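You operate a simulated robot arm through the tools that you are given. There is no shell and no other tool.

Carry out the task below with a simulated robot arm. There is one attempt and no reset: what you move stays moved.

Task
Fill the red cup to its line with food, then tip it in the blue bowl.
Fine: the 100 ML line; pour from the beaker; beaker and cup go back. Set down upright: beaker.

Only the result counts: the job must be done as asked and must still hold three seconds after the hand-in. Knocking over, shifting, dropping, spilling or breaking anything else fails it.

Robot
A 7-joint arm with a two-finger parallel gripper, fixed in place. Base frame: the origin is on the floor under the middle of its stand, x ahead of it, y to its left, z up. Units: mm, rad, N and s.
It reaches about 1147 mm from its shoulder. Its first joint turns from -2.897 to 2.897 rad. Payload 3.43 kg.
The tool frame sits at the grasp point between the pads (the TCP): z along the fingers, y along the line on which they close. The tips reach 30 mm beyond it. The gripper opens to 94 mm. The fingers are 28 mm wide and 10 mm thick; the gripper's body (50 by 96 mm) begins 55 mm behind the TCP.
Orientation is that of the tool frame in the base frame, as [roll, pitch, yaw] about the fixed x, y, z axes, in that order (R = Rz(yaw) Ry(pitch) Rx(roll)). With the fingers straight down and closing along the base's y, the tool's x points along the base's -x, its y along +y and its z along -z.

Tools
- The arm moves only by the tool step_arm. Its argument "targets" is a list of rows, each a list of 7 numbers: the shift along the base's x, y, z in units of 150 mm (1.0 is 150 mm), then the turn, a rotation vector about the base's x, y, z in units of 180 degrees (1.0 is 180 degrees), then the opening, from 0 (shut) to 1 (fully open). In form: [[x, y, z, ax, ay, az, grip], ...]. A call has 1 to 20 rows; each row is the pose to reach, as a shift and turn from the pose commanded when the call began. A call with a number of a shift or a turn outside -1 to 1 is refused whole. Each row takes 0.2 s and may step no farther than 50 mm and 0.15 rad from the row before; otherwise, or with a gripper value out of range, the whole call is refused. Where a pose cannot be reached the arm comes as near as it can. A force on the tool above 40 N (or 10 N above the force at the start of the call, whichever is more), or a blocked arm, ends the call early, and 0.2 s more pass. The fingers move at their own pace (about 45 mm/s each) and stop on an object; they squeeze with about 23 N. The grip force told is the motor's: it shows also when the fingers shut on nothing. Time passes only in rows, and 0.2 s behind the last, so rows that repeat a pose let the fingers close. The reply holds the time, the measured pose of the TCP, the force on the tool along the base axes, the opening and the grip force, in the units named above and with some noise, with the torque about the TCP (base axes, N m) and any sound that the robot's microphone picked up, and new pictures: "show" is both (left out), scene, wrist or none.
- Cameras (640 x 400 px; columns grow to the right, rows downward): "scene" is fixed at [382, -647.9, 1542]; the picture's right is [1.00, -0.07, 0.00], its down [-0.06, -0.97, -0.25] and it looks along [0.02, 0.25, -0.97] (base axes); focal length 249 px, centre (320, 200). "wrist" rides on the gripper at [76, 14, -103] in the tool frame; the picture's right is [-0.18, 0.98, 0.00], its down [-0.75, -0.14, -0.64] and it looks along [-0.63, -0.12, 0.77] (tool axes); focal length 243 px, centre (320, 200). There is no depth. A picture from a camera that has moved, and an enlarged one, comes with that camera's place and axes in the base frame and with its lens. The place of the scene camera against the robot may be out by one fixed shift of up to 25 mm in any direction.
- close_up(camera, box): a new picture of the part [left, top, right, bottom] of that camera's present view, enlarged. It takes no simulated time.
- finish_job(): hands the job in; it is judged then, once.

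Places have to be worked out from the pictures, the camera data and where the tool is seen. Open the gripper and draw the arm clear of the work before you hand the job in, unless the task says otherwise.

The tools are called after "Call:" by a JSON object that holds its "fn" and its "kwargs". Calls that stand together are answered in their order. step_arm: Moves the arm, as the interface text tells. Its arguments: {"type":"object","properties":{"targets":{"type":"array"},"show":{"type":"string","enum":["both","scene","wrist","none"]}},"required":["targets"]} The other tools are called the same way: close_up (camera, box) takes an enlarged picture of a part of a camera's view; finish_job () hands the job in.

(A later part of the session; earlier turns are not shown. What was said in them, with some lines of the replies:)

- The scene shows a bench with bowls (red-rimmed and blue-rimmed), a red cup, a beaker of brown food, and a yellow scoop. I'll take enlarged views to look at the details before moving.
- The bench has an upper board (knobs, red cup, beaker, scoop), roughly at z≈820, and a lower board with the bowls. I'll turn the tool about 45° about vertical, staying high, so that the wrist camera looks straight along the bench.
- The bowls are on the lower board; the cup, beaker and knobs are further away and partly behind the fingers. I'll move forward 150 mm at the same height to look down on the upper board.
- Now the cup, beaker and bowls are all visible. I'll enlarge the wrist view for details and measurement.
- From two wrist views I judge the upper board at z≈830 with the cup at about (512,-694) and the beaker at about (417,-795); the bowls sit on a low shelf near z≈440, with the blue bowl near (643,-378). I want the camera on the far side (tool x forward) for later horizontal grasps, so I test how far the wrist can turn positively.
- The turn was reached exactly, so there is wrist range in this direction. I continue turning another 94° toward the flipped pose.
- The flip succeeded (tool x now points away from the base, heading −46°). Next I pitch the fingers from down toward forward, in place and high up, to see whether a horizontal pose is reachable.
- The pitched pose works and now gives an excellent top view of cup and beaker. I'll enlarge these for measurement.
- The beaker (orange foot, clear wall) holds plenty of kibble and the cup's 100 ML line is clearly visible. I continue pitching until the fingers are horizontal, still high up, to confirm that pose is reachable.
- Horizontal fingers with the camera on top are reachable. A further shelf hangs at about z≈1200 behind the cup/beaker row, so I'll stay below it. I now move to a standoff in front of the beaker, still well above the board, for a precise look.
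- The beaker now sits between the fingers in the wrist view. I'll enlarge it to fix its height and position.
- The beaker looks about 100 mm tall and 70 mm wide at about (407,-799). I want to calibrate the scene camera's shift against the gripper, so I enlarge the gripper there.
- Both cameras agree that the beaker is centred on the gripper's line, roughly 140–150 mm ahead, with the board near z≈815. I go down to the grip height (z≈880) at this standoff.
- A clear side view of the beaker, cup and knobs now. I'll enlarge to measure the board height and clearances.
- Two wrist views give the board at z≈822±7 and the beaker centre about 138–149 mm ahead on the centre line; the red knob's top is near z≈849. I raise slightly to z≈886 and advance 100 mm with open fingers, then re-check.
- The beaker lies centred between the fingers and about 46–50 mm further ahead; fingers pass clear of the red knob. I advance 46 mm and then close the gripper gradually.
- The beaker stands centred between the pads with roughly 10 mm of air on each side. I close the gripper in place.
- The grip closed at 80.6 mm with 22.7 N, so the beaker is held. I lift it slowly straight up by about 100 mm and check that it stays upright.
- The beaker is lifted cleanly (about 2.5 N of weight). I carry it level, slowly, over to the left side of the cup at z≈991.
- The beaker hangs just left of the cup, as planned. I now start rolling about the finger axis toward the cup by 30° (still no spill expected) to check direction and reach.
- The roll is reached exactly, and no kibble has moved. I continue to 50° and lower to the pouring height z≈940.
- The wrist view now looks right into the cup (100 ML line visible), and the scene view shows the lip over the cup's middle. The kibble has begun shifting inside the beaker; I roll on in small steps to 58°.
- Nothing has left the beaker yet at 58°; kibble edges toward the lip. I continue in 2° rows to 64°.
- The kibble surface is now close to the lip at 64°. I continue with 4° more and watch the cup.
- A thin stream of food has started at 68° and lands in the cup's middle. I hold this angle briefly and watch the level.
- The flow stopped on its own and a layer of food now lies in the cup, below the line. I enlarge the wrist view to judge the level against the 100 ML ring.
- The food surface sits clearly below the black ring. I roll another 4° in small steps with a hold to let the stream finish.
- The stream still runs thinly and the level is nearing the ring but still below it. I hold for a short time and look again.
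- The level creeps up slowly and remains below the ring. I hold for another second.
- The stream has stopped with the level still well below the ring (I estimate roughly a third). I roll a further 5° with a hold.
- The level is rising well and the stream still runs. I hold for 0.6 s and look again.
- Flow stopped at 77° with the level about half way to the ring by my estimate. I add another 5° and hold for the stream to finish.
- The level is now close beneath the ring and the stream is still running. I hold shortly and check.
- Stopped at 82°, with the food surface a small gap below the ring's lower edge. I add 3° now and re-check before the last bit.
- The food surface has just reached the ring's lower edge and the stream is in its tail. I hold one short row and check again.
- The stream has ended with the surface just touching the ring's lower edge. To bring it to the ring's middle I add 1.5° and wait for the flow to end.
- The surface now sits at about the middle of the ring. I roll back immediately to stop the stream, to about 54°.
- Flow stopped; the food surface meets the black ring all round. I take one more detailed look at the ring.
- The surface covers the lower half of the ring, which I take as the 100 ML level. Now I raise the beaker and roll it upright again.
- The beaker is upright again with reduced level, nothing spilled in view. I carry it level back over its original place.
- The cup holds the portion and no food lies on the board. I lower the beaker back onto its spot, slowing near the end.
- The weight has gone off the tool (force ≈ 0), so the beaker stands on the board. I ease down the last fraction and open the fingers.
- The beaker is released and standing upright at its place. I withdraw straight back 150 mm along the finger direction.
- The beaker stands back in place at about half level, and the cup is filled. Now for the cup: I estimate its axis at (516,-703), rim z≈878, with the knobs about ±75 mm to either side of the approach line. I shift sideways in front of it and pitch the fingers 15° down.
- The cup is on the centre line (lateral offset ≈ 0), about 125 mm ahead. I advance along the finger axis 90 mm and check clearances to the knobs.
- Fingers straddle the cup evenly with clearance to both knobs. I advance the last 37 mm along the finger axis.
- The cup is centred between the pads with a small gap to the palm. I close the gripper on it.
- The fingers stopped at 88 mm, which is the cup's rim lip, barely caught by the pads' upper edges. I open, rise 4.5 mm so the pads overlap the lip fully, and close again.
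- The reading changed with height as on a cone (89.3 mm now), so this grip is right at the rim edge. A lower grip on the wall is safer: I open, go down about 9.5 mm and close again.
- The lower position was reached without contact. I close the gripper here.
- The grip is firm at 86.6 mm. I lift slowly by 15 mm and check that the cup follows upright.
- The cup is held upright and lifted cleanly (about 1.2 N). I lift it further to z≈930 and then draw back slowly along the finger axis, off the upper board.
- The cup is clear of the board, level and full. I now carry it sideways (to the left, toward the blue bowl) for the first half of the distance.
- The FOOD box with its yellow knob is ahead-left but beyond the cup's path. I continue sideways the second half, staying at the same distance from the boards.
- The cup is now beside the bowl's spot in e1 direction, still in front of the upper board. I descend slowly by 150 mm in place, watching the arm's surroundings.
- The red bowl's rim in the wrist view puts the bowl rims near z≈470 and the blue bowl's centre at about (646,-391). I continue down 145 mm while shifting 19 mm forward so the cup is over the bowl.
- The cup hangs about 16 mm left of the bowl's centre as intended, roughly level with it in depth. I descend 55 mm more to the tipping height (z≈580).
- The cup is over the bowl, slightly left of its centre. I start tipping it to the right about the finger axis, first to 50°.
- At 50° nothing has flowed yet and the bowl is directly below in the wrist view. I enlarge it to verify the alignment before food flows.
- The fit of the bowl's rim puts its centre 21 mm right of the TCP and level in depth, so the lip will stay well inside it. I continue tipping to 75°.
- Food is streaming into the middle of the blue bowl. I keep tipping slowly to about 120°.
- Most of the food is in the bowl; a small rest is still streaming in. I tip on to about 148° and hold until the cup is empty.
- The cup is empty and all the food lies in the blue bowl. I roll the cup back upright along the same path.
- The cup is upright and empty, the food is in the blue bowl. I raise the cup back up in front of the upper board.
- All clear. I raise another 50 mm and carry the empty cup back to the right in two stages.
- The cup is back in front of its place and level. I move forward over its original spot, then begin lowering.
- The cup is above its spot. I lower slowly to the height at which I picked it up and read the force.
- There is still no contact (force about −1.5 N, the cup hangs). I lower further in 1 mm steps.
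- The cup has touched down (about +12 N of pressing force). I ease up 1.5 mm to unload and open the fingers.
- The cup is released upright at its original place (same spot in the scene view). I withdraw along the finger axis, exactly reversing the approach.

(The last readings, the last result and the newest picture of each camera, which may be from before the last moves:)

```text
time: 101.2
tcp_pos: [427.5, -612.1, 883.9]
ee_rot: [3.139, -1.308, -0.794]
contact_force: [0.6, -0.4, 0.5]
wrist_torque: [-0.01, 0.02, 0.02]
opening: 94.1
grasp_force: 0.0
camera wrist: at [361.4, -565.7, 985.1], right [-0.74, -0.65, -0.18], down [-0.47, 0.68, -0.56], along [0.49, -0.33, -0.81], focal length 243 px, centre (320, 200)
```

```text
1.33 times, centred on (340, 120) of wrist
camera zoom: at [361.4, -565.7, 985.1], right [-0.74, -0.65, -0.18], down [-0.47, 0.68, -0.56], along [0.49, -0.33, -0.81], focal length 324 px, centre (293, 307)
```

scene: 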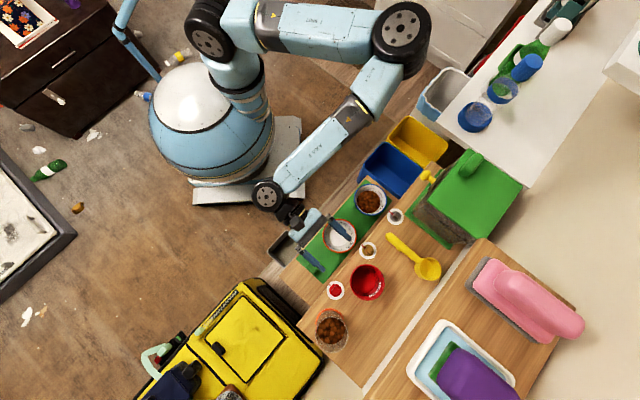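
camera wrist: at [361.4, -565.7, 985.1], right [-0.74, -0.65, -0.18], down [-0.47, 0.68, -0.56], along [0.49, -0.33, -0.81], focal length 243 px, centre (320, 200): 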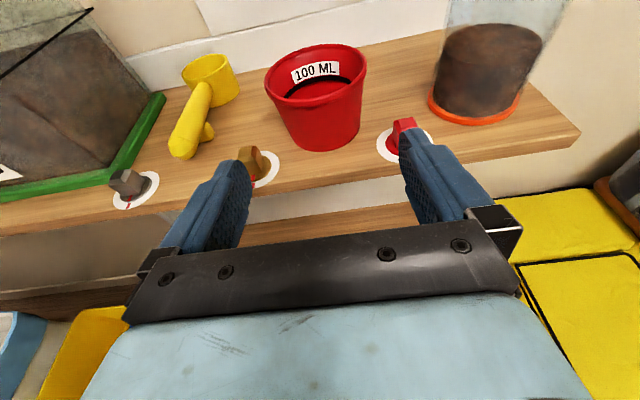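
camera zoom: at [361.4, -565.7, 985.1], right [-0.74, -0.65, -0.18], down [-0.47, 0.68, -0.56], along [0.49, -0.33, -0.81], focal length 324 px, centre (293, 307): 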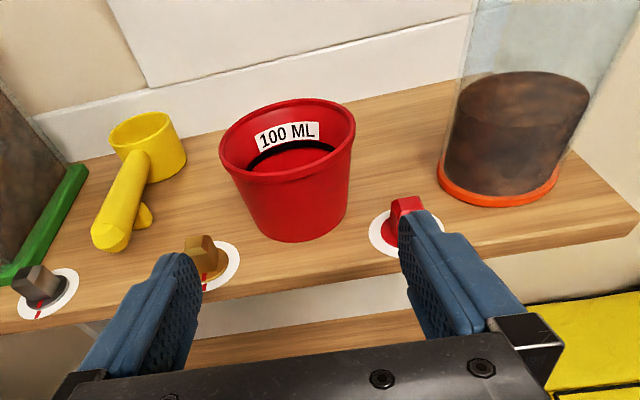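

Cup and beaker stand upright in place, the food lies in the blue bowl, and nothing is spilled. I draw the arm further back and up, clear of the work.

Call:
{"fn": "step_arm", "kwargs": {"targets": [[-0.05, 0.051, 0.1, 0, 0, 0, 1], [-0.14, 0.143, 0.3, 0, 0, 0, 1], [-0.24, 0.245, 0.5, 0, 0, 0, 1], [-0.34, 0.348, 0.7, 0, 0, 0, 1], [-0.44, 0.45, 0.85, 0, 0, 0, 1], [-0.5, 0.511, 0.95, 0, 0, 0, 1], [-0.5, 0.511, 0.95, 0, 0, 0, 1]], "show": "both"}}

Call:
{"fn": "close_up", "kwargs": {"camera": "scene", "box": [290, 160, 430, 350]}}

```text
time: 102.8
tcp_pos: [352.6, -535.3, 1027.0]
ee_rot: [3.138, -1.307, -0.792]
contact_force: [0.1, 0.5, 0.8]
wrist_torque: [-0.01, 0.02, 0.02]
opening: 94.4
grasp_force: 0.1
camera wrist: at [286.5, -488.8, 1128.0], right [-0.74, -0.65, -0.18], down [-0.47, 0.68, -0.56], along [0.49, -0.33, -0.81], focal length 243 px, centre (320, 200)
```

scene: 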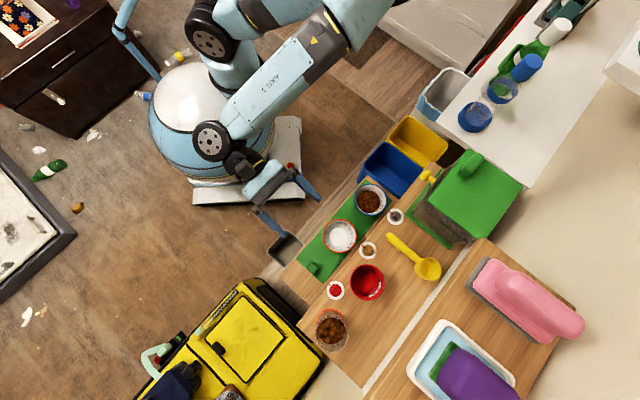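
wrist: 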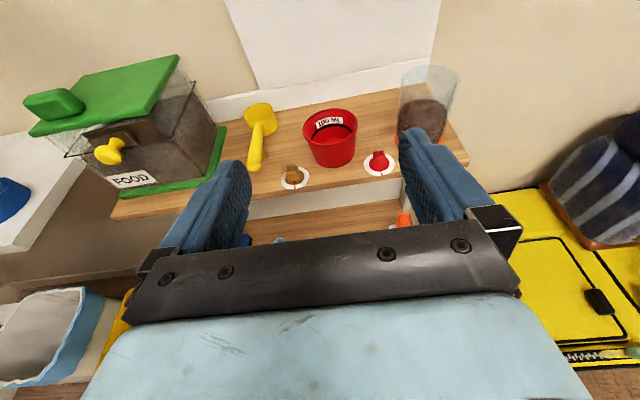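

```text
2.11 times, centred on (360, 255) of scene
camera zoom: at [382.0, -647.9, 1542.0], right [1.0, -0.07, 0.0], down [-0.06, -0.97, -0.25], along [0.02, 0.25, -0.97], focal length 525 px, centre (236, 84)
```

zoom: 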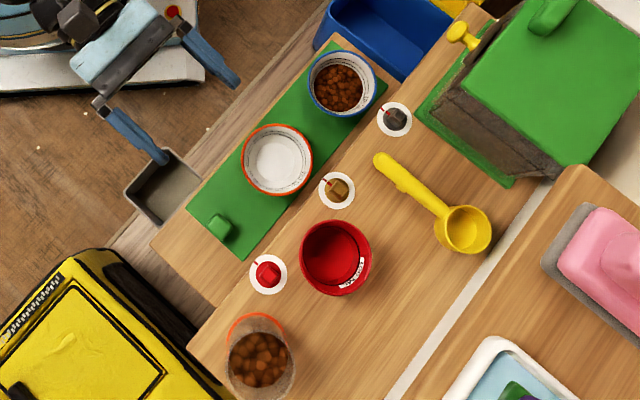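

The final views show the beaker upright at its place, the empty cup at its place and the portion in the blue bowl. The red bowl is untouched, the gripper is open and the arm is clear, so I hand the job in.

Call:
{"fn": "finish_job", "kwargs": {}}

```text
The job is handed in.
```

I filled the red cup to its 100 ML line from the beaker, tipped all of it into the blue bowl, and handed the job in. I have not seen the verdict.

- **Fill level:** I stopped pouring when the food reached about the middle of the black 100 ML ring. I judged this by eye from the wrist camera, so the volume could be off by a few millilitres.
- **Blue bowl:** The whole portion went in. The wrist camera showed the cup empty afterwards.
- **Beaker:** It is upright on its original spot, with the remaining food in it.
- **Cup:** It is empty and standing upright on its original spot. I pressed it onto the board with about 12 N as I set it down, then eased off before letting go.
- **Surroundings:** The last views show no spilled food and nothing else moved. The gripper is open and the arm is clear of the work.
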